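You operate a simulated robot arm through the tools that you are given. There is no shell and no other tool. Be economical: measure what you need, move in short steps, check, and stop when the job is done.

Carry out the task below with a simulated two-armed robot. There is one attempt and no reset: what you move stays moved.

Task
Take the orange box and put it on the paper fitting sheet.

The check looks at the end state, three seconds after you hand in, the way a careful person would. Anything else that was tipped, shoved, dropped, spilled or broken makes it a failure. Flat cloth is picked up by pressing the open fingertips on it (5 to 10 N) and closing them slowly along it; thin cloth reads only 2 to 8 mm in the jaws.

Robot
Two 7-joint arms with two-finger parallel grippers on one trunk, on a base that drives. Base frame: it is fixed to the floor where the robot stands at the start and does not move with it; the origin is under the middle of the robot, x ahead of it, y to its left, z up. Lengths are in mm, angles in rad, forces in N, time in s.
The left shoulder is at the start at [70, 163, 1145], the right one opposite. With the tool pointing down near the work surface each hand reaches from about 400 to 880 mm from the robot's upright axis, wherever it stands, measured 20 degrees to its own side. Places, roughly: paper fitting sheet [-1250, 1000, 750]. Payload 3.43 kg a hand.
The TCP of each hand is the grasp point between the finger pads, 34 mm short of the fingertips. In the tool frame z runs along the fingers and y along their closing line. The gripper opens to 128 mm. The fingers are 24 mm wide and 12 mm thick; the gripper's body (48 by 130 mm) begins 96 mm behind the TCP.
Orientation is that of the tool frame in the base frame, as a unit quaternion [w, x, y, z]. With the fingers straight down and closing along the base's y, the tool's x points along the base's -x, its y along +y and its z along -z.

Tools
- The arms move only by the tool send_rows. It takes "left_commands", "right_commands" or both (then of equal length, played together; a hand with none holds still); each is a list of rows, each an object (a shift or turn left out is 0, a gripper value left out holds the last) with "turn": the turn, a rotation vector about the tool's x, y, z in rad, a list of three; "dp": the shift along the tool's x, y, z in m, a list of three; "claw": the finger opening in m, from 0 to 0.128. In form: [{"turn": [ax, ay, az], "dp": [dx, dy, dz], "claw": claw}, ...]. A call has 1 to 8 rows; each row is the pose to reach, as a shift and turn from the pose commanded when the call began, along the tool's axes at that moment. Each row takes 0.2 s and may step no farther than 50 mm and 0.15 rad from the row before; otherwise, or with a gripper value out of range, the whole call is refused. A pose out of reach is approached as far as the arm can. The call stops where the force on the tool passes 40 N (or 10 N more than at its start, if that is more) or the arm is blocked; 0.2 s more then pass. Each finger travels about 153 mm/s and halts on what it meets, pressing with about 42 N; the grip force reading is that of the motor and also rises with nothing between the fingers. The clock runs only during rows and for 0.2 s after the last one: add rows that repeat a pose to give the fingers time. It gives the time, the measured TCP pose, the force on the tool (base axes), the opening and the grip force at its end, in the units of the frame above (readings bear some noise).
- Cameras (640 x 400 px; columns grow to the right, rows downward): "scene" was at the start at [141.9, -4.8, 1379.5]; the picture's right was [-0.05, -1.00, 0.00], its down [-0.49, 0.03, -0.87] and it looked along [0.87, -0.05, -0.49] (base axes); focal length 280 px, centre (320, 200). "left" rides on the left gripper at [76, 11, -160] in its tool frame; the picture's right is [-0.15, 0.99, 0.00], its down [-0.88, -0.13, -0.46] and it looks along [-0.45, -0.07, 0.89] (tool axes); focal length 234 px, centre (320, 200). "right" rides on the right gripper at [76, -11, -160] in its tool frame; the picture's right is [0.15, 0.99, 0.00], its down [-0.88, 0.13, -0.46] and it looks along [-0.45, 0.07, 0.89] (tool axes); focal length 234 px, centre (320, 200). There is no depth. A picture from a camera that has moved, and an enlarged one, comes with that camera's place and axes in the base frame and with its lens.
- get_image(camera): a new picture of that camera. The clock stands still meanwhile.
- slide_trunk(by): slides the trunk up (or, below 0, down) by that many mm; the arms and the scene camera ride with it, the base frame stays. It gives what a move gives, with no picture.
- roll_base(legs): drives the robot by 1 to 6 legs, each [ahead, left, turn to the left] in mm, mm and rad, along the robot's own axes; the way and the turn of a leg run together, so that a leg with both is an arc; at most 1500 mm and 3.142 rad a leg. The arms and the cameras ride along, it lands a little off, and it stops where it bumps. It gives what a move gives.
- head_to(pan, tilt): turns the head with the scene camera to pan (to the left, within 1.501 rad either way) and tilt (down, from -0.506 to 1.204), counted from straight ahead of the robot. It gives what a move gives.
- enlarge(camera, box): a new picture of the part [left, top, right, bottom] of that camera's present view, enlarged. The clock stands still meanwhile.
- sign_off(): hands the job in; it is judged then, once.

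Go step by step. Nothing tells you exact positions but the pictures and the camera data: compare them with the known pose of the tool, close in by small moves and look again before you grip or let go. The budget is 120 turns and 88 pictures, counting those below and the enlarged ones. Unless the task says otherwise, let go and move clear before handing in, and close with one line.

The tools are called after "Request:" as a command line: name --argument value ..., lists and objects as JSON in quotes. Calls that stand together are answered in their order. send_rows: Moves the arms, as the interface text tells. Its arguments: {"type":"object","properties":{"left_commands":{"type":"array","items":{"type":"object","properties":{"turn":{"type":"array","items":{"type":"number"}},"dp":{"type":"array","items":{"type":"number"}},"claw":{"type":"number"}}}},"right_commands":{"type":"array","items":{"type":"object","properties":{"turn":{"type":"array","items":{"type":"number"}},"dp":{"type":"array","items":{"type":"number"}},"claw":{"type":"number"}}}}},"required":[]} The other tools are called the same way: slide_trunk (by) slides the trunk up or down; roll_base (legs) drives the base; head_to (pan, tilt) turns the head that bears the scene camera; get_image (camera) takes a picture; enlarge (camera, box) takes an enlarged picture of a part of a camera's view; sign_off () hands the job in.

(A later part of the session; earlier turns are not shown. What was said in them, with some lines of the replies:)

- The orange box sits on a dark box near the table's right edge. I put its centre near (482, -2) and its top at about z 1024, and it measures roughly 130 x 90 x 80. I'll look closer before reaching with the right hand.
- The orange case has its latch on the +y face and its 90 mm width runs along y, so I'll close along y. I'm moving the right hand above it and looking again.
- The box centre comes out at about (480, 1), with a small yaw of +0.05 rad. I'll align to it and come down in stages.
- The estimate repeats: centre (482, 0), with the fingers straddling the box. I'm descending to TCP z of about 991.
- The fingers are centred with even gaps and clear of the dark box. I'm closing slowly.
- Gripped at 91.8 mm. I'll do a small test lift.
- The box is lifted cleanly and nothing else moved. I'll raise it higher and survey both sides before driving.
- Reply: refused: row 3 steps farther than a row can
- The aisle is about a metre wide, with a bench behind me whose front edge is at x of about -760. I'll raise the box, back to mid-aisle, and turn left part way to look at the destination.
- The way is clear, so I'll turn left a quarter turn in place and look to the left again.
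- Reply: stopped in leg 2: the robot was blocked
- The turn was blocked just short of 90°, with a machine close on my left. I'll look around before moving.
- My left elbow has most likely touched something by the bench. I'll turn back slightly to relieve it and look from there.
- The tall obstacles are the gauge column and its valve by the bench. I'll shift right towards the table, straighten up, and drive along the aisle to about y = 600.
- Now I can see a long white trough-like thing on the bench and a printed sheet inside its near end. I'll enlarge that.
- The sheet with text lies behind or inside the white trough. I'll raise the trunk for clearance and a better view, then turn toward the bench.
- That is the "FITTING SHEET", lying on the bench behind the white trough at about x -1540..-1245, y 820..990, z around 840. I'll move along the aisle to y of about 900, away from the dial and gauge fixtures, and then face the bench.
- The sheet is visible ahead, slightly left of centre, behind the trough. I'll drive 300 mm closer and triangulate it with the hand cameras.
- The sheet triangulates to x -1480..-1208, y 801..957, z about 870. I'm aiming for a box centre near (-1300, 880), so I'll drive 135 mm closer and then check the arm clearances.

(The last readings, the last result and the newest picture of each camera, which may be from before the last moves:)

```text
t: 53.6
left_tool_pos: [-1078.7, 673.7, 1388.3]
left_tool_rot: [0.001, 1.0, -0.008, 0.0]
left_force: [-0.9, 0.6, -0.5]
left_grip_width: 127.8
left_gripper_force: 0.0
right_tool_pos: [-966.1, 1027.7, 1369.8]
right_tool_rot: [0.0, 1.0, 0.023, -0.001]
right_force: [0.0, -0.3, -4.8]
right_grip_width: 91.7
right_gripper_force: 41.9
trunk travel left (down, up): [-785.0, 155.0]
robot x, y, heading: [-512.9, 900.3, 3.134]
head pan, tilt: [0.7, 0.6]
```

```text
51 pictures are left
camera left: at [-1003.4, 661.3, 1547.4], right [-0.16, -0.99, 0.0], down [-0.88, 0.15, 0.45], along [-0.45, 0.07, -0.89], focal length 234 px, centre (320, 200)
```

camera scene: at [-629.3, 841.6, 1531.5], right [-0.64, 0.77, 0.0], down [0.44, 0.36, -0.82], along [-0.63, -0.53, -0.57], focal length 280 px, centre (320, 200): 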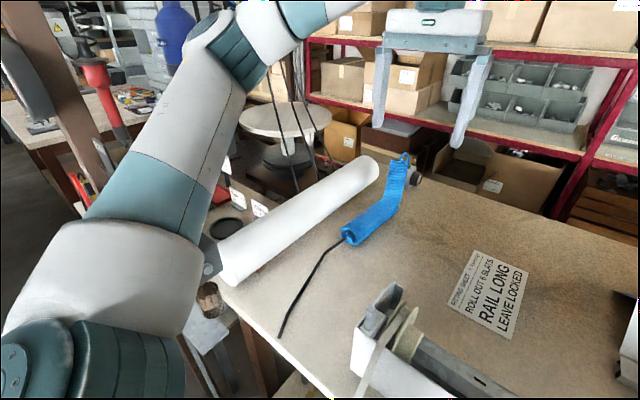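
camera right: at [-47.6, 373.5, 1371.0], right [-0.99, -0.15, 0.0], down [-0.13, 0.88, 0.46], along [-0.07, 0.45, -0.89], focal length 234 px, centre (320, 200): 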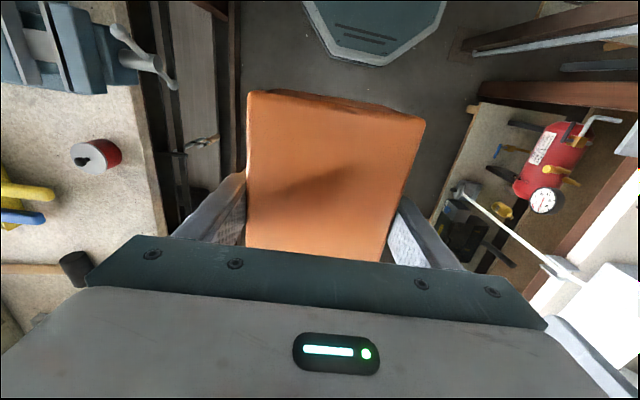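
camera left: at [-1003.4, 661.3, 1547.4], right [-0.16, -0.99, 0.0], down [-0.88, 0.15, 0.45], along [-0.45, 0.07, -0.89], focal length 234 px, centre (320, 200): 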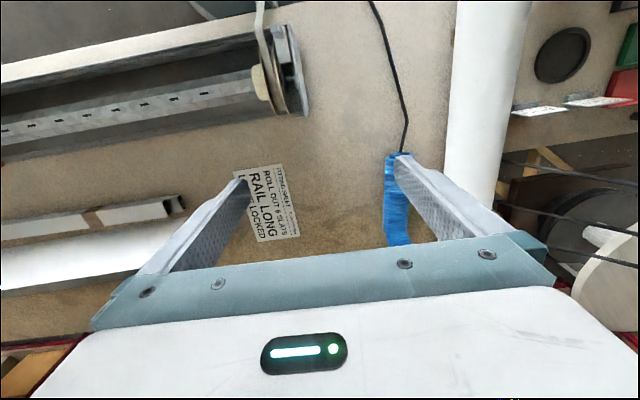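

Everything is clear, and the sheet re-measures the same (near edge x about -1200, y 805–955). I'm carrying the box over the sheet while descending to z of about 1235, and squaring its yaw.

Request:
send_rows --right_commands '[{"dp": [-0.0425, 0.0165, 0.017], "turn": [0, 0, 0.006]}, {"dp": [-0.085, 0.033, 0.034], "turn": [0, 0, 0.012]}, {"dp": [-0.1275, 0.0495, 0.051], "turn": [0, 0, 0.018]}, {"dp": [-0.17, 0.066, 0.068], "turn": [0, 0, 0.024]}, {"dp": [-0.2125, 0.0825, 0.085], "turn": [0, 0, 0.03]}, {"dp": [-0.255, 0.099, 0.102], "turn": [0, 0, 0.036]}, {"dp": [-0.2975, 0.1155, 0.119], "turn": [0, 0, 0.042]}, {"dp": [-0.34, 0.132, 0.135], "turn": [0, 0, 0.046]}]'

Request:
head_to --pan 0 --tilt 0.6

Request:
get_image --camera "scene"

Request:
get_image --camera "right"

```text
t: 55.5
left_tool_pos: [-1079.5, 668.6, 1387.9]
left_tool_rot: [0.0, 1.0, -0.007, 0.0]
left_force: [-0.1, -0.6, -0.2]
left_grip_width: 128.2
left_gripper_force: 0.2
right_tool_pos: [-1284.6, 883.9, 1241.9]
right_tool_rot: [-0.003, 1.0, 0.003, -0.003]
right_force: [0.6, -2.4, -4.8]
right_grip_width: 91.4
right_gripper_force: 41.8
right hand out of reach, approached as far as the arm can: row 8
trunk travel left (down, up): [-785.0, 155.0]
robot x, y, heading: [-512.4, 891.5, 3.137]
head pan, tilt: [0.7, 0.6]
```

```text
t: 56.5
left_tool_pos: [-1079.4, 672.7, 1388.8]
left_tool_rot: [0.002, 1.0, -0.008, 0.0]
left_force: [0.2, 0.4, -0.2]
left_grip_width: 127.7
left_gripper_force: 0.1
right_tool_pos: [-1285.1, 887.0, 1240.9]
right_tool_rot: [0.0, 1.0, 0.002, -0.002]
right_force: [0.4, 0.1, -5.0]
right_grip_width: 91.7
right_gripper_force: 42.0
trunk travel left (down, up): [-785.0, 155.0]
robot x, y, heading: [-509.7, 897.7, 3.135]
head pan, tilt: [0.0, 0.6]
```

```text
50 pictures are left
camera scene: at [-649.8, 897.5, 1531.5], right [0.01, 1.0, 0.0], down [0.57, 0.0, -0.82], along [-0.82, 0.0, -0.57], focal length 280 px, centre (320, 200)
```

scene: 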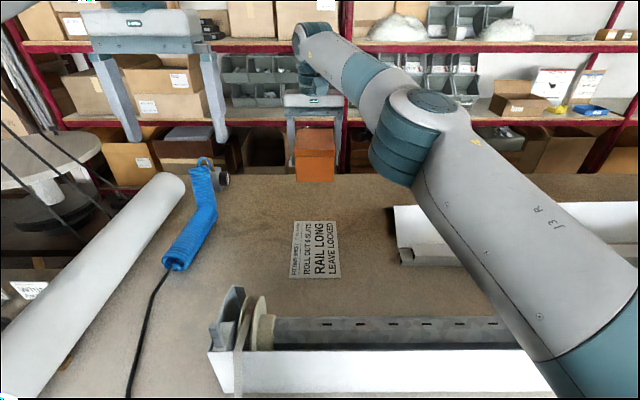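

```text
49 pictures are left
camera right: at [-1208.8, 899.5, 1401.9], right [0.15, -0.99, 0.0], down [-0.88, -0.13, 0.46], along [-0.45, -0.07, -0.89], focal length 234 px, centre (320, 200)
```

right: 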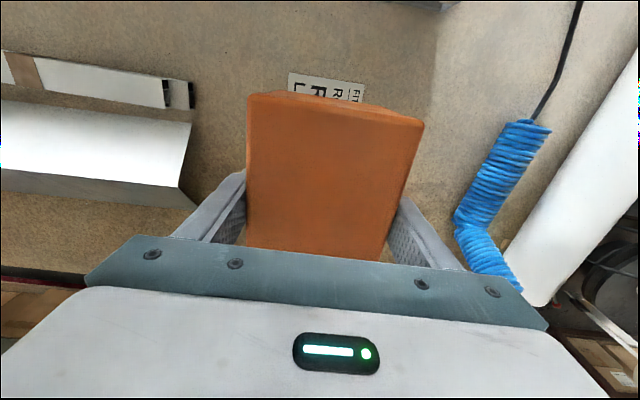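

The box is above the near half of the sheet, and the sheet's edge is confirmed at x -1205, y 806–959. I'm descending straight.

Request:
send_rows --right_commands '[{"dp": [0, 0, 0.04]}, {"dp": [0, 0, 0.08]}, {"dp": [0, 0.002, 0.12]}, {"dp": [-0.005, 0.004, 0.16]}, {"dp": [-0.01, 0.006, 0.2]}, {"dp": [-0.015, 0.006, 0.23]}, {"dp": [-0.015, 0.006, 0.25]}, {"dp": [-0.015, 0.006, 0.25]}]'

Request:
get_image --camera "scene"

Request:
get_image --camera "right"

Request:
get_image --camera "left"

```text
t: 58.3
left_tool_pos: [-1079.7, 672.8, 1390.0]
left_tool_rot: [0.001, 1.0, -0.007, 0.0]
left_force: [-0.2, -0.7, 0.8]
left_grip_width: 127.9
left_gripper_force: 0.0
right_tool_pos: [-1300.6, 885.5, 987.0]
right_tool_rot: [0.0, 1.0, 0.0, -0.001]
right_force: [-0.4, 1.4, -4.8]
right_grip_width: 91.9
right_gripper_force: 42.1
trunk travel left (down, up): [-785.0, 155.0]
robot x, y, heading: [-508.9, 897.8, 3.138]
head pan, tilt: [0.0, 0.6]
```

```text
48 pictures are left
camera scene: at [-649.7, 898.6, 1531.5], right [0.01, 1.0, 0.0], down [0.57, 0.0, -0.82], along [-0.82, 0.0, -0.57], focal length 280 px, centre (320, 200)
```

scene: 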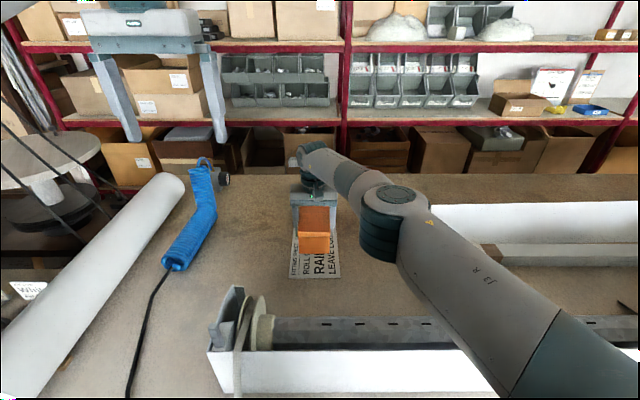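

```text
47 pictures are left
camera right: at [-1224.0, 896.4, 1147.8], right [0.15, -0.99, 0.0], down [-0.88, -0.13, 0.46], along [-0.45, -0.07, -0.89], focal length 234 px, centre (320, 200)
```

right: 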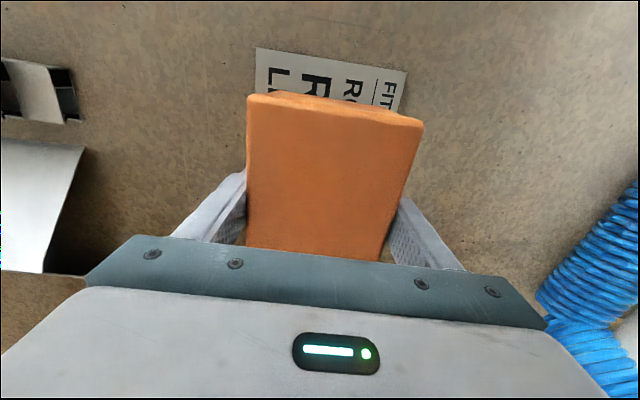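

```text
46 pictures are left
camera left: at [-1003.4, 661.5, 1547.5], right [-0.16, -0.99, 0.0], down [-0.88, 0.15, 0.45], along [-0.45, 0.07, -0.89], focal length 234 px, centre (320, 200)
```

left: 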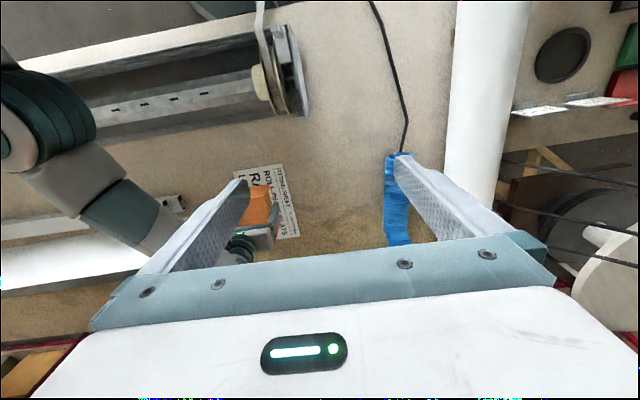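

The box is centred in y on the sheet and well inside its near part. I'm lowering it to just above the bench.

Request:
send_rows --right_commands '[{"dp": [0, 0, 0.025]}, {"dp": [0, 0, 0.045]}, {"dp": [0, 0, 0.055]}, {"dp": [0, 0, 0.055]}]'

Request:
enlarge --camera "scene" --box '[250, 180, 390, 300]'

```text
t: 59.3
left_tool_pos: [-1079.2, 671.8, 1389.7]
left_tool_rot: [0.001, 1.0, -0.008, 0.001]
left_force: [-0.7, -0.6, -0.4]
left_grip_width: 127.9
left_gripper_force: 0.1
right_tool_pos: [-1292.2, 883.9, 938.1]
right_tool_rot: [0.0, 1.0, 0.0, 0.0]
right_force: [-0.6, 0.0, -5.3]
right_grip_width: 91.8
right_gripper_force: 42.2
right hand out of reach, approached as far as the arm can: row 2, 3, 4
trunk travel left (down, up): [-785.0, 155.0]
robot x, y, heading: [-509.1, 897.0, 3.132]
head pan, tilt: [0.0, 0.6]
```

```text
3.33 times, centred on (320, 240) of scene
camera zoom: at [-649.7, 897.9, 1531.5], right [0.01, 1.0, 0.0], down [0.57, 0.0, -0.82], along [-0.82, 0.01, -0.57], focal length 932 px, centre (320, 67)
```

zoom: 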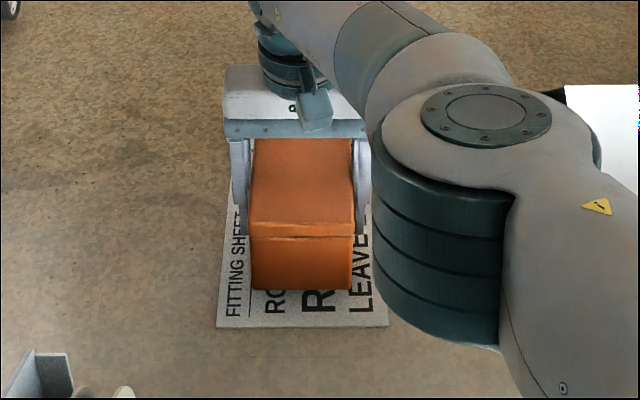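

The right arm is at its reach limit about 20 mm above the sheet. I'll raise the hand slightly and lower the trunk to gain reach.

Request:
send_rows --right_commands '[{"dp": [0, 0, -0.02]}, {"dp": [0, 0, -0.04]}, {"dp": [0, 0, -0.05]}, {"dp": [0, 0, -0.05]}]'

Request:
slide_trunk --by -60

Request:
get_image --camera "scene"

```text
t: 60.3
left_tool_pos: [-1079.5, 672.7, 1388.5]
left_tool_rot: [0.001, 1.0, -0.008, 0.0]
left_force: [0.0, 0.0, 1.0]
left_grip_width: 128.0
left_gripper_force: 0.0
right_tool_pos: [-1297.2, 878.9, 986.9]
right_tool_rot: [0.0, 1.0, -0.001, -0.001]
right_force: [0.1, 0.2, -5.3]
right_grip_width: 91.4
right_gripper_force: 42.1
right hand out of reach, approached as far as the arm can: row 2, 3, 4
trunk travel left (down, up): [-785.0, 155.0]
robot x, y, heading: [-508.2, 900.9, 3.139]
head pan, tilt: [0.0, 0.6]
```

```text
t: 61.3
left_tool_pos: [-1075.4, 680.7, 1333.3]
left_tool_rot: [0.006, 1.0, -0.008, -0.002]
left_force: [-0.4, 0.0, -0.3]
left_grip_width: 127.8
left_gripper_force: 0.1
right_tool_pos: [-1295.4, 885.1, 930.5]
right_tool_rot: [0.003, 1.0, 0.0, -0.002]
right_force: [0.3, 0.8, -5.2]
right_grip_width: 91.3
right_gripper_force: 42.3
trunk travel left (down, up): [-725.0, 215.0]
robot x, y, heading: [-509.2, 897.5, 3.134]
head pan, tilt: [0.0, 0.6]
```

```text
44 pictures are left
camera scene: at [-646.0, 907.0, 1472.6], right [0.01, 1.0, -0.01], down [0.56, -0.01, -0.83], along [-0.83, 0.0, -0.56], focal length 280 px, centre (320, 200)
```

scene: 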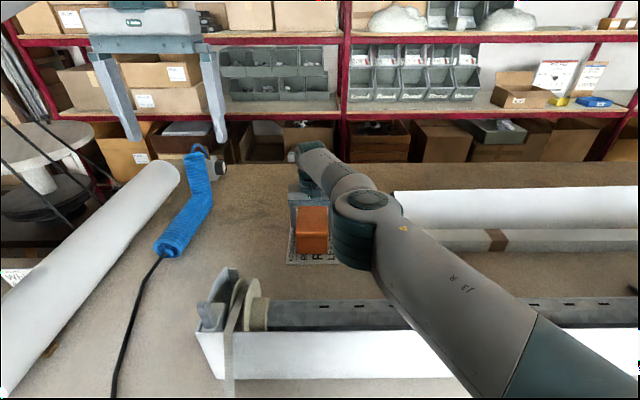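

The trunk slide made the robot lean a little, so my left arm or shoulder is probably resting on something. I'm raising the trunk back immediately and looking left.

Request:
slide_trunk --by 60

Request:
head_to --pan 1.2 --tilt 0.8

Request:
get_image --camera "scene"

Request:
head_to --pan -1.2 --tilt 0.8

Request:
get_image --camera "scene"

```text
t: 62.3
left_tool_pos: [-1079.7, 671.9, 1388.9]
left_tool_rot: [0.001, 1.0, -0.008, 0.001]
left_force: [-0.4, 0.5, 0.4]
left_grip_width: 128.1
left_gripper_force: 0.0
right_tool_pos: [-1298.3, 878.7, 987.9]
right_tool_rot: [-0.001, 1.0, 0.0, 0.0]
right_force: [-0.9, -0.1, -5.6]
right_grip_width: 91.7
right_gripper_force: 42.3
trunk travel left (down, up): [-785.0, 155.0]
robot x, y, heading: [-511.8, 898.2, 3.136]
head pan, tilt: [0.0, 0.6]
```

```text
t: 63.7
left_tool_pos: [-1078.7, 674.6, 1389.2]
left_tool_rot: [0.001, 1.0, -0.007, 0.0]
left_force: [-0.2, 1.3, 0.1]
left_grip_width: 128.1
left_gripper_force: 0.1
right_tool_pos: [-1297.9, 880.2, 988.8]
right_tool_rot: [0.0, 1.0, 0.0, 0.0]
right_force: [-0.1, -0.4, -4.8]
right_grip_width: 91.6
right_gripper_force: 41.9
trunk travel left (down, up): [-785.0, 155.0]
robot x, y, heading: [-510.1, 896.3, 3.134]
head pan, tilt: [1.201, 0.799]
```

```text
43 pictures are left
camera scene: at [-590.9, 822.9, 1514.7], right [-0.93, 0.37, 0.0], down [0.26, 0.67, -0.7], along [-0.26, -0.65, -0.72], focal length 280 px, centre (320, 200)
```

scene: 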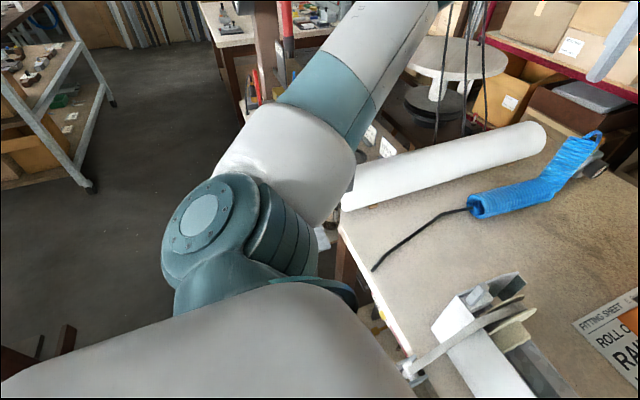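

```text
t: 65.9
left_tool_pos: [-1079.4, 672.7, 1389.1]
left_tool_rot: [0.002, 1.0, -0.008, 0.0]
left_force: [0.2, 0.2, 0.0]
left_grip_width: 127.9
left_gripper_force: 0.1
right_tool_pos: [-1296.6, 879.7, 988.8]
right_tool_rot: [0.0, 1.0, 0.0, 0.0]
right_force: [0.0, 0.6, -4.9]
right_grip_width: 91.6
right_gripper_force: 42.5
trunk travel left (down, up): [-785.0, 155.0]
robot x, y, heading: [-510.5, 897.3, 3.136]
head pan, tilt: [-1.201, 0.799]
```

```text
42 pictures are left
camera scene: at [-590.1, 973.1, 1514.7], right [0.93, 0.36, 0.0], down [0.26, -0.67, -0.7], along [-0.25, 0.65, -0.72], focal length 280 px, centre (320, 200)
```

scene: 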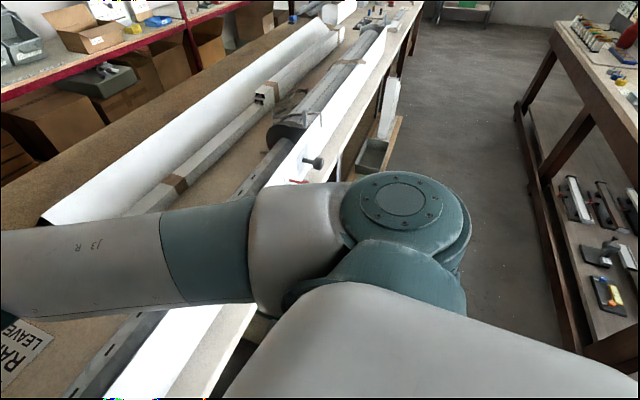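

The left upper arm sits just above the dial fixture and only touched in the last few millimetres of that slide. A 25 mm trunk drop keeps clear of it and gives enough reach, so I'll do that and check for lean.

Request:
slide_trunk --by -25

Request:
send_rows --right_commands '[{"dp": [0.003, -0.003, 0.012]}, {"dp": [0.004, -0.004, 0.024]}, {"dp": [0.005, -0.004, 0.035]}, {"dp": [0.005, -0.004, 0.035]}]'

Request:
head_to --pan 0 --tilt 0.6

Request:
enlarge --camera "scene" --box '[250, 180, 390, 300]'

```text
t: 66.6
left_tool_pos: [-1079.4, 674.0, 1364.2]
left_tool_rot: [0.002, 1.0, -0.008, 0.0]
left_force: [-0.8, 1.3, 0.5]
left_grip_width: 127.7
left_gripper_force: 0.0
right_tool_pos: [-1297.0, 878.9, 964.2]
right_tool_rot: [0.001, 1.0, 0.001, 0.0]
right_force: [0.5, 1.1, -4.8]
right_grip_width: 91.7
right_gripper_force: 41.8
trunk travel left (down, up): [-760.0, 180.0]
robot x, y, heading: [-509.9, 897.5, 3.138]
head pan, tilt: [-1.201, 0.799]
```

```text
t: 67.6
left_tool_pos: [-1078.9, 673.7, 1364.3]
left_tool_rot: [0.002, 1.0, -0.008, 0.0]
left_force: [-0.2, 0.2, 0.0]
left_grip_width: 127.9
left_gripper_force: 0.0
right_tool_pos: [-1293.6, 882.5, 927.6]
right_tool_rot: [-0.001, 1.0, 0.0, 0.001]
right_force: [-0.3, -0.2, -3.9]
right_grip_width: 91.7
right_gripper_force: 41.8
trunk travel left (down, up): [-760.0, 180.0]
robot x, y, heading: [-511.3, 896.1, 3.138]
head pan, tilt: [-1.201, 0.799]
```

```text
t: 69.0
left_tool_pos: [-1078.4, 673.2, 1363.7]
left_tool_rot: [0.002, 1.0, -0.008, 0.0]
left_force: [0.2, -0.6, -0.1]
left_grip_width: 128.0
left_gripper_force: 0.1
right_tool_pos: [-1291.5, 882.2, 926.8]
right_tool_rot: [-0.001, 1.0, 0.0, 0.001]
right_force: [0.1, 0.6, -5.2]
right_grip_width: 91.5
right_gripper_force: 41.9
trunk travel left (down, up): [-760.0, 180.0]
robot x, y, heading: [-510.4, 895.7, 3.134]
head pan, tilt: [0.0, 0.6]
```

```text
3.33 times, centred on (320, 240) of scene
camera zoom: at [-649.7, 898.4, 1506.5], right [0.01, 1.0, 0.0], down [0.57, 0.0, -0.82], along [-0.82, 0.01, -0.57], focal length 932 px, centre (320, 67)
```

zoom: 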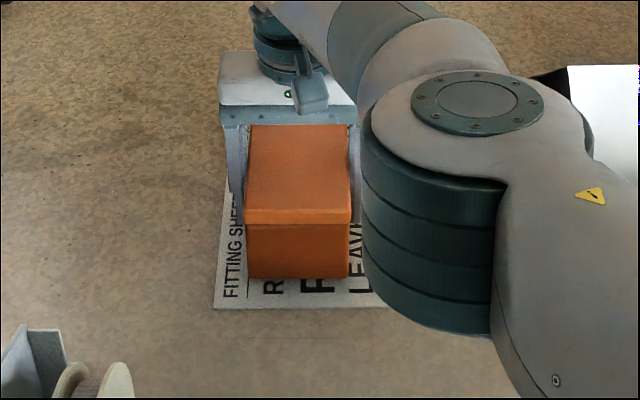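

No lean this time. I'm lowering slowly to contact.

Request:
send_rows --right_commands '[{"dp": [0.001, 0, 0.003]}, {"dp": [0.001, 0, 0.006]}, {"dp": [0.002, 0, 0.009]}, {"dp": [0.002, 0, 0.009]}]'

```text
t: 70.0
left_tool_pos: [-1079.4, 674.0, 1364.5]
left_tool_rot: [0.002, 1.0, -0.008, 0.0]
left_force: [0.5, 0.6, -0.3]
left_grip_width: 127.8
left_gripper_force: 0.0
right_tool_pos: [-1291.2, 884.3, 919.1]
right_tool_rot: [-0.001, 1.0, -0.001, 0.0]
right_force: [-1.5, 0.7, 0.7]
right_grip_width: 91.5
right_gripper_force: 41.9
trunk travel left (down, up): [-760.0, 180.0]
robot x, y, heading: [-513.7, 897.9, 3.135]
head pan, tilt: [0.0, 0.6]
```

The weight is now carried by the surface (about z 870). I'll press one more millimetre to confirm.

Request:
send_rows --right_commands '[{"dp": [0, 0, 0.001]}, {"dp": [0, 0, 0.001]}]'

Request:
enlarge --camera "scene" --box '[250, 180, 390, 300]'

```text
t: 70.6
left_tool_pos: [-1077.4, 674.3, 1364.0]
left_tool_rot: [0.001, 1.0, -0.008, -0.001]
left_force: [0.7, -0.8, -0.4]
left_grip_width: 127.9
left_gripper_force: 0.0
right_tool_pos: [-1290.4, 883.5, 920.2]
right_tool_rot: [-0.001, 1.0, 0.0, 0.0]
right_force: [-3.1, -0.1, 8.7]
right_grip_width: 91.9
right_gripper_force: 42.2
trunk travel left (down, up): [-760.0, 180.0]
robot x, y, heading: [-511.1, 894.4, 3.134]
head pan, tilt: [0.0, 0.6]
```

```text
3.33 times, centred on (320, 240) of scene
camera zoom: at [-648.2, 898.5, 1506.8], right [0.01, 1.0, 0.0], down [0.56, 0.0, -0.83], along [-0.83, 0.0, -0.56], focal length 932 px, centre (320, 67)
```

zoom: 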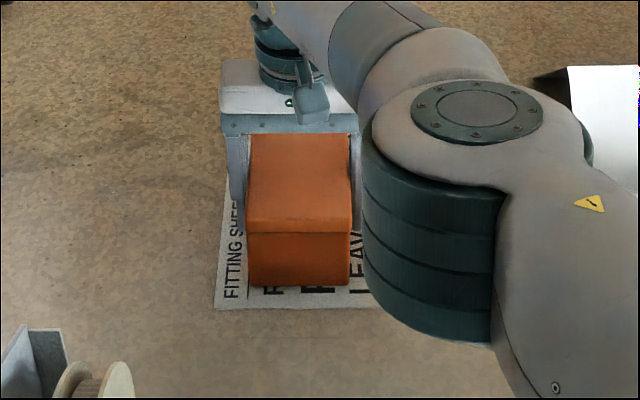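

The box is firmly seated on the sheet. I'm opening the fingers.

Request:
send_rows --right_commands '[{"dp": [0, 0, -0.001], "claw": 0.095}, {"dp": [0, 0, -0.001], "claw": 0.105}, {"dp": [0, 0, -0.001], "claw": 0.115}, {"dp": [0, 0, -0.001], "claw": 0.126}, {"dp": [0, 0, -0.001], "claw": 0.126}]'

Request:
get_image --camera "right"

```text
t: 71.8
left_tool_pos: [-1078.5, 673.3, 1364.5]
left_tool_rot: [0.002, 1.0, -0.008, 0.001]
left_force: [0.4, 0.3, -0.7]
left_grip_width: 127.8
left_gripper_force: 0.0
right_tool_pos: [-1291.3, 882.1, 920.6]
right_tool_rot: [-0.001, 1.0, 0.001, 0.002]
right_force: [0.2, 0.0, -0.1]
right_grip_width: 126.2
right_gripper_force: 0.0
trunk travel left (down, up): [-760.0, 180.0]
robot x, y, heading: [-510.9, 899.0, 3.133]
head pan, tilt: [0.0, 0.6]
```

```text
39 pictures are left
camera right: at [-1215.1, 893.5, 1081.4], right [0.15, -0.99, 0.0], down [-0.88, -0.13, 0.45], along [-0.45, -0.07, -0.89], focal length 234 px, centre (320, 200)
```

right: 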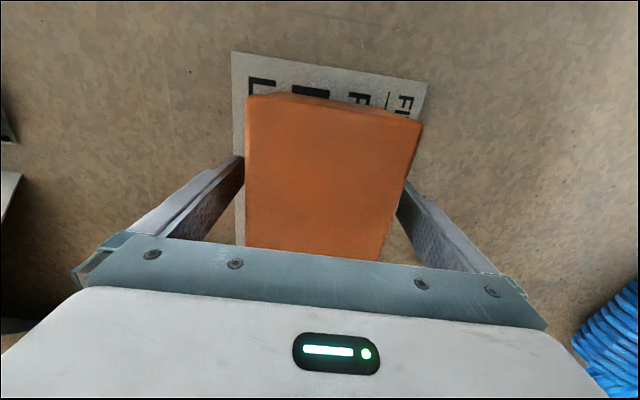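

It's released with clear gaps on both sides. I'm lifting straight up.

Request:
send_rows --right_commands '[{"dp": [0, 0, -0.02]}, {"dp": [0, 0, -0.05]}, {"dp": [0, 0, -0.09]}, {"dp": [0.005, 0, -0.13]}, {"dp": [0.01, 0, -0.17]}, {"dp": [0.02, 0, -0.21]}, {"dp": [0.03, 0, -0.25]}, {"dp": [0.04, 0, -0.29]}]'

Request:
get_image --camera "right"

Request:
slide_trunk --by 85

Request:
roll_base --legs '[[-420, 0, 0]]'

Request:
get_image --camera "scene"

```text
t: 73.6
left_tool_pos: [-1080.4, 674.6, 1364.4]
left_tool_rot: [0.002, 1.0, -0.009, 0.0]
left_force: [0.0, 0.6, -0.1]
left_grip_width: 128.0
left_gripper_force: 0.0
right_tool_pos: [-1267.4, 831.4, 1188.1]
right_tool_rot: [-0.002, 1.0, 0.0, 0.001]
right_force: [-0.7, 0.8, 0.6]
right_grip_width: 125.9
right_gripper_force: 0.1
right hand out of reach, approached as far as the arm can: row 1, 2, 3, 4, 5, 6, 7, 8
trunk travel left (down, up): [-760.0, 180.0]
robot x, y, heading: [-509.4, 899.8, 3.135]
head pan, tilt: [0.0, 0.6]
```

```text
38 pictures are left
camera right: at [-1191.6, 842.5, 1349.7], right [0.15, -0.99, 0.0], down [-0.88, -0.13, 0.45], along [-0.45, -0.07, -0.89], focal length 234 px, centre (320, 200)
```

right: 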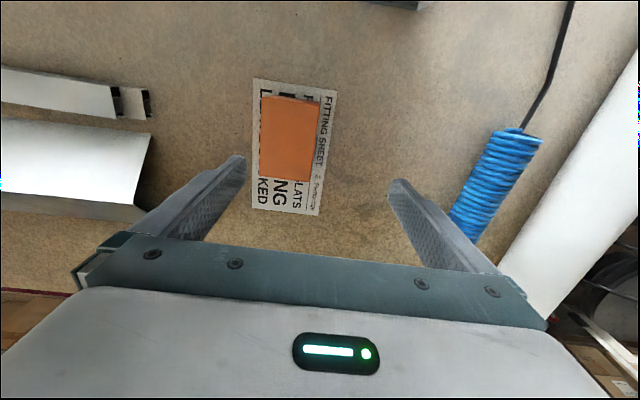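

```text
t: 74.8
left_tool_pos: [-1079.2, 672.7, 1448.7]
left_tool_rot: [0.002, 1.0, -0.008, 0.0]
left_force: [0.7, -0.7, -0.8]
left_grip_width: 128.1
left_gripper_force: 0.1
right_tool_pos: [-1265.8, 829.7, 1273.2]
right_tool_rot: [-0.001, 1.0, 0.001, -0.001]
right_force: [-0.1, -0.2, 0.4]
right_grip_width: 126.2
right_gripper_force: 0.1
trunk travel left (down, up): [-845.0, 95.0]
robot x, y, heading: [-513.7, 898.0, 3.133]
head pan, tilt: [0.0, 0.6]
```

```text
t: 77.4
left_tool_pos: [-666.4, 673.7, 1448.9]
left_tool_rot: [0.002, 1.0, -0.01, 0.0]
left_force: [-0.4, 0.6, 0.5]
left_grip_width: 128.2
left_gripper_force: 0.0
right_tool_pos: [-852.3, 831.6, 1273.2]
right_tool_rot: [-0.002, 1.0, -0.003, 0.0]
right_force: [-0.3, 0.0, -0.4]
right_grip_width: 125.9
right_gripper_force: 0.0
trunk travel left (down, up): [-845.0, 95.0]
robot x, y, heading: [-94.5, 891.9, 3.128]
head pan, tilt: [0.0, 0.6]
```

```text
37 pictures are left
camera scene: at [-235.4, 895.4, 1591.4], right [0.01, 1.0, 0.0], down [0.57, -0.01, -0.82], along [-0.82, 0.01, -0.57], focal length 280 px, centre (320, 200)
```

scene: 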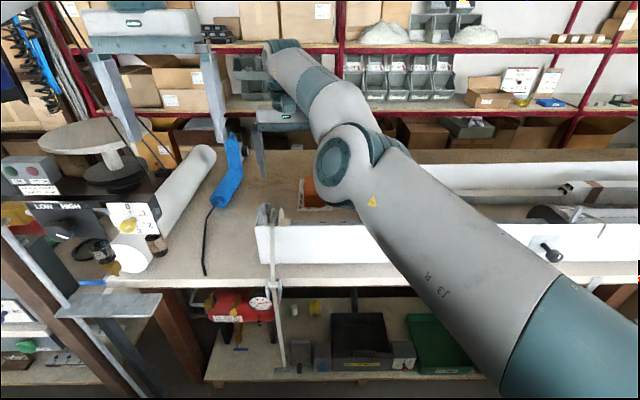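

The box rests squarely on the sheet and the hand is clear. I'll check the dial fixture and the surroundings once.

Request:
enlarge --camera "scene" --box '[0, 130, 240, 280]'

Request:
head_to --pan 0.6 --tilt 0.4

Request:
get_image --camera "scene"

```text
2.67 times, centred on (120, 205) of scene
camera zoom: at [-235.4, 895.4, 1591.4], right [0.01, 1.0, 0.0], down [0.57, -0.01, -0.82], along [-0.82, 0.01, -0.57], focal length 745 px, centre (853, 187)
```

zoom: 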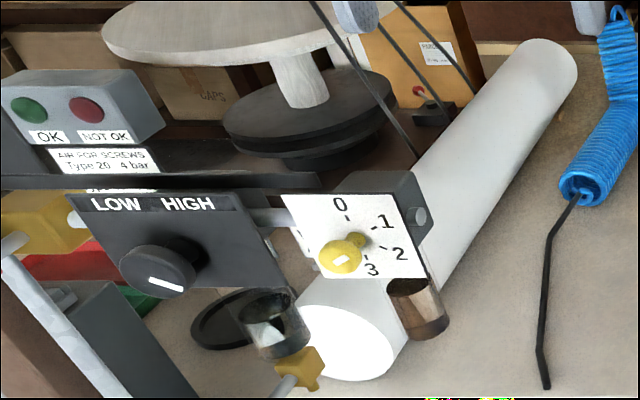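

```text
t: 78.4
left_tool_pos: [-664.4, 673.6, 1448.7]
left_tool_rot: [0.002, 1.0, -0.011, 0.001]
left_force: [0.7, 0.3, 0.1]
left_grip_width: 128.1
left_gripper_force: 0.1
right_tool_pos: [-851.9, 831.2, 1272.7]
right_tool_rot: [0.0, 1.0, -0.002, 0.0]
right_force: [-0.3, -0.7, -0.7]
right_grip_width: 125.8
right_gripper_force: 0.1
trunk travel left (down, up): [-845.0, 95.0]
robot x, y, heading: [-98.8, 893.7, 3.13]
head pan, tilt: [0.6, 0.4]
```

```text
35 pictures are left
camera scene: at [-222.3, 843.1, 1609.8], right [-0.55, 0.83, 0.0], down [0.32, 0.22, -0.92], along [-0.77, -0.51, -0.39], focal length 280 px, centre (320, 200)
```

scene: 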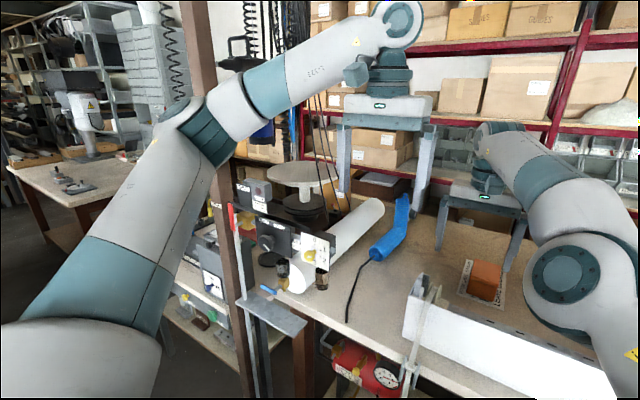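

The box lies flat within the fitting sheet, both hands are clear, and every fixture I can see still stands as before. I'm handing in.

Request:
sign_off

```text
The job is handed in.
```

The orange box is on the paper fitting sheet, upright and fully within its edges. My left arm touched fixtures by the bench twice on the way (once while turning, once while lowering the trunk), and later pictures showed nothing there tipped or displaced.
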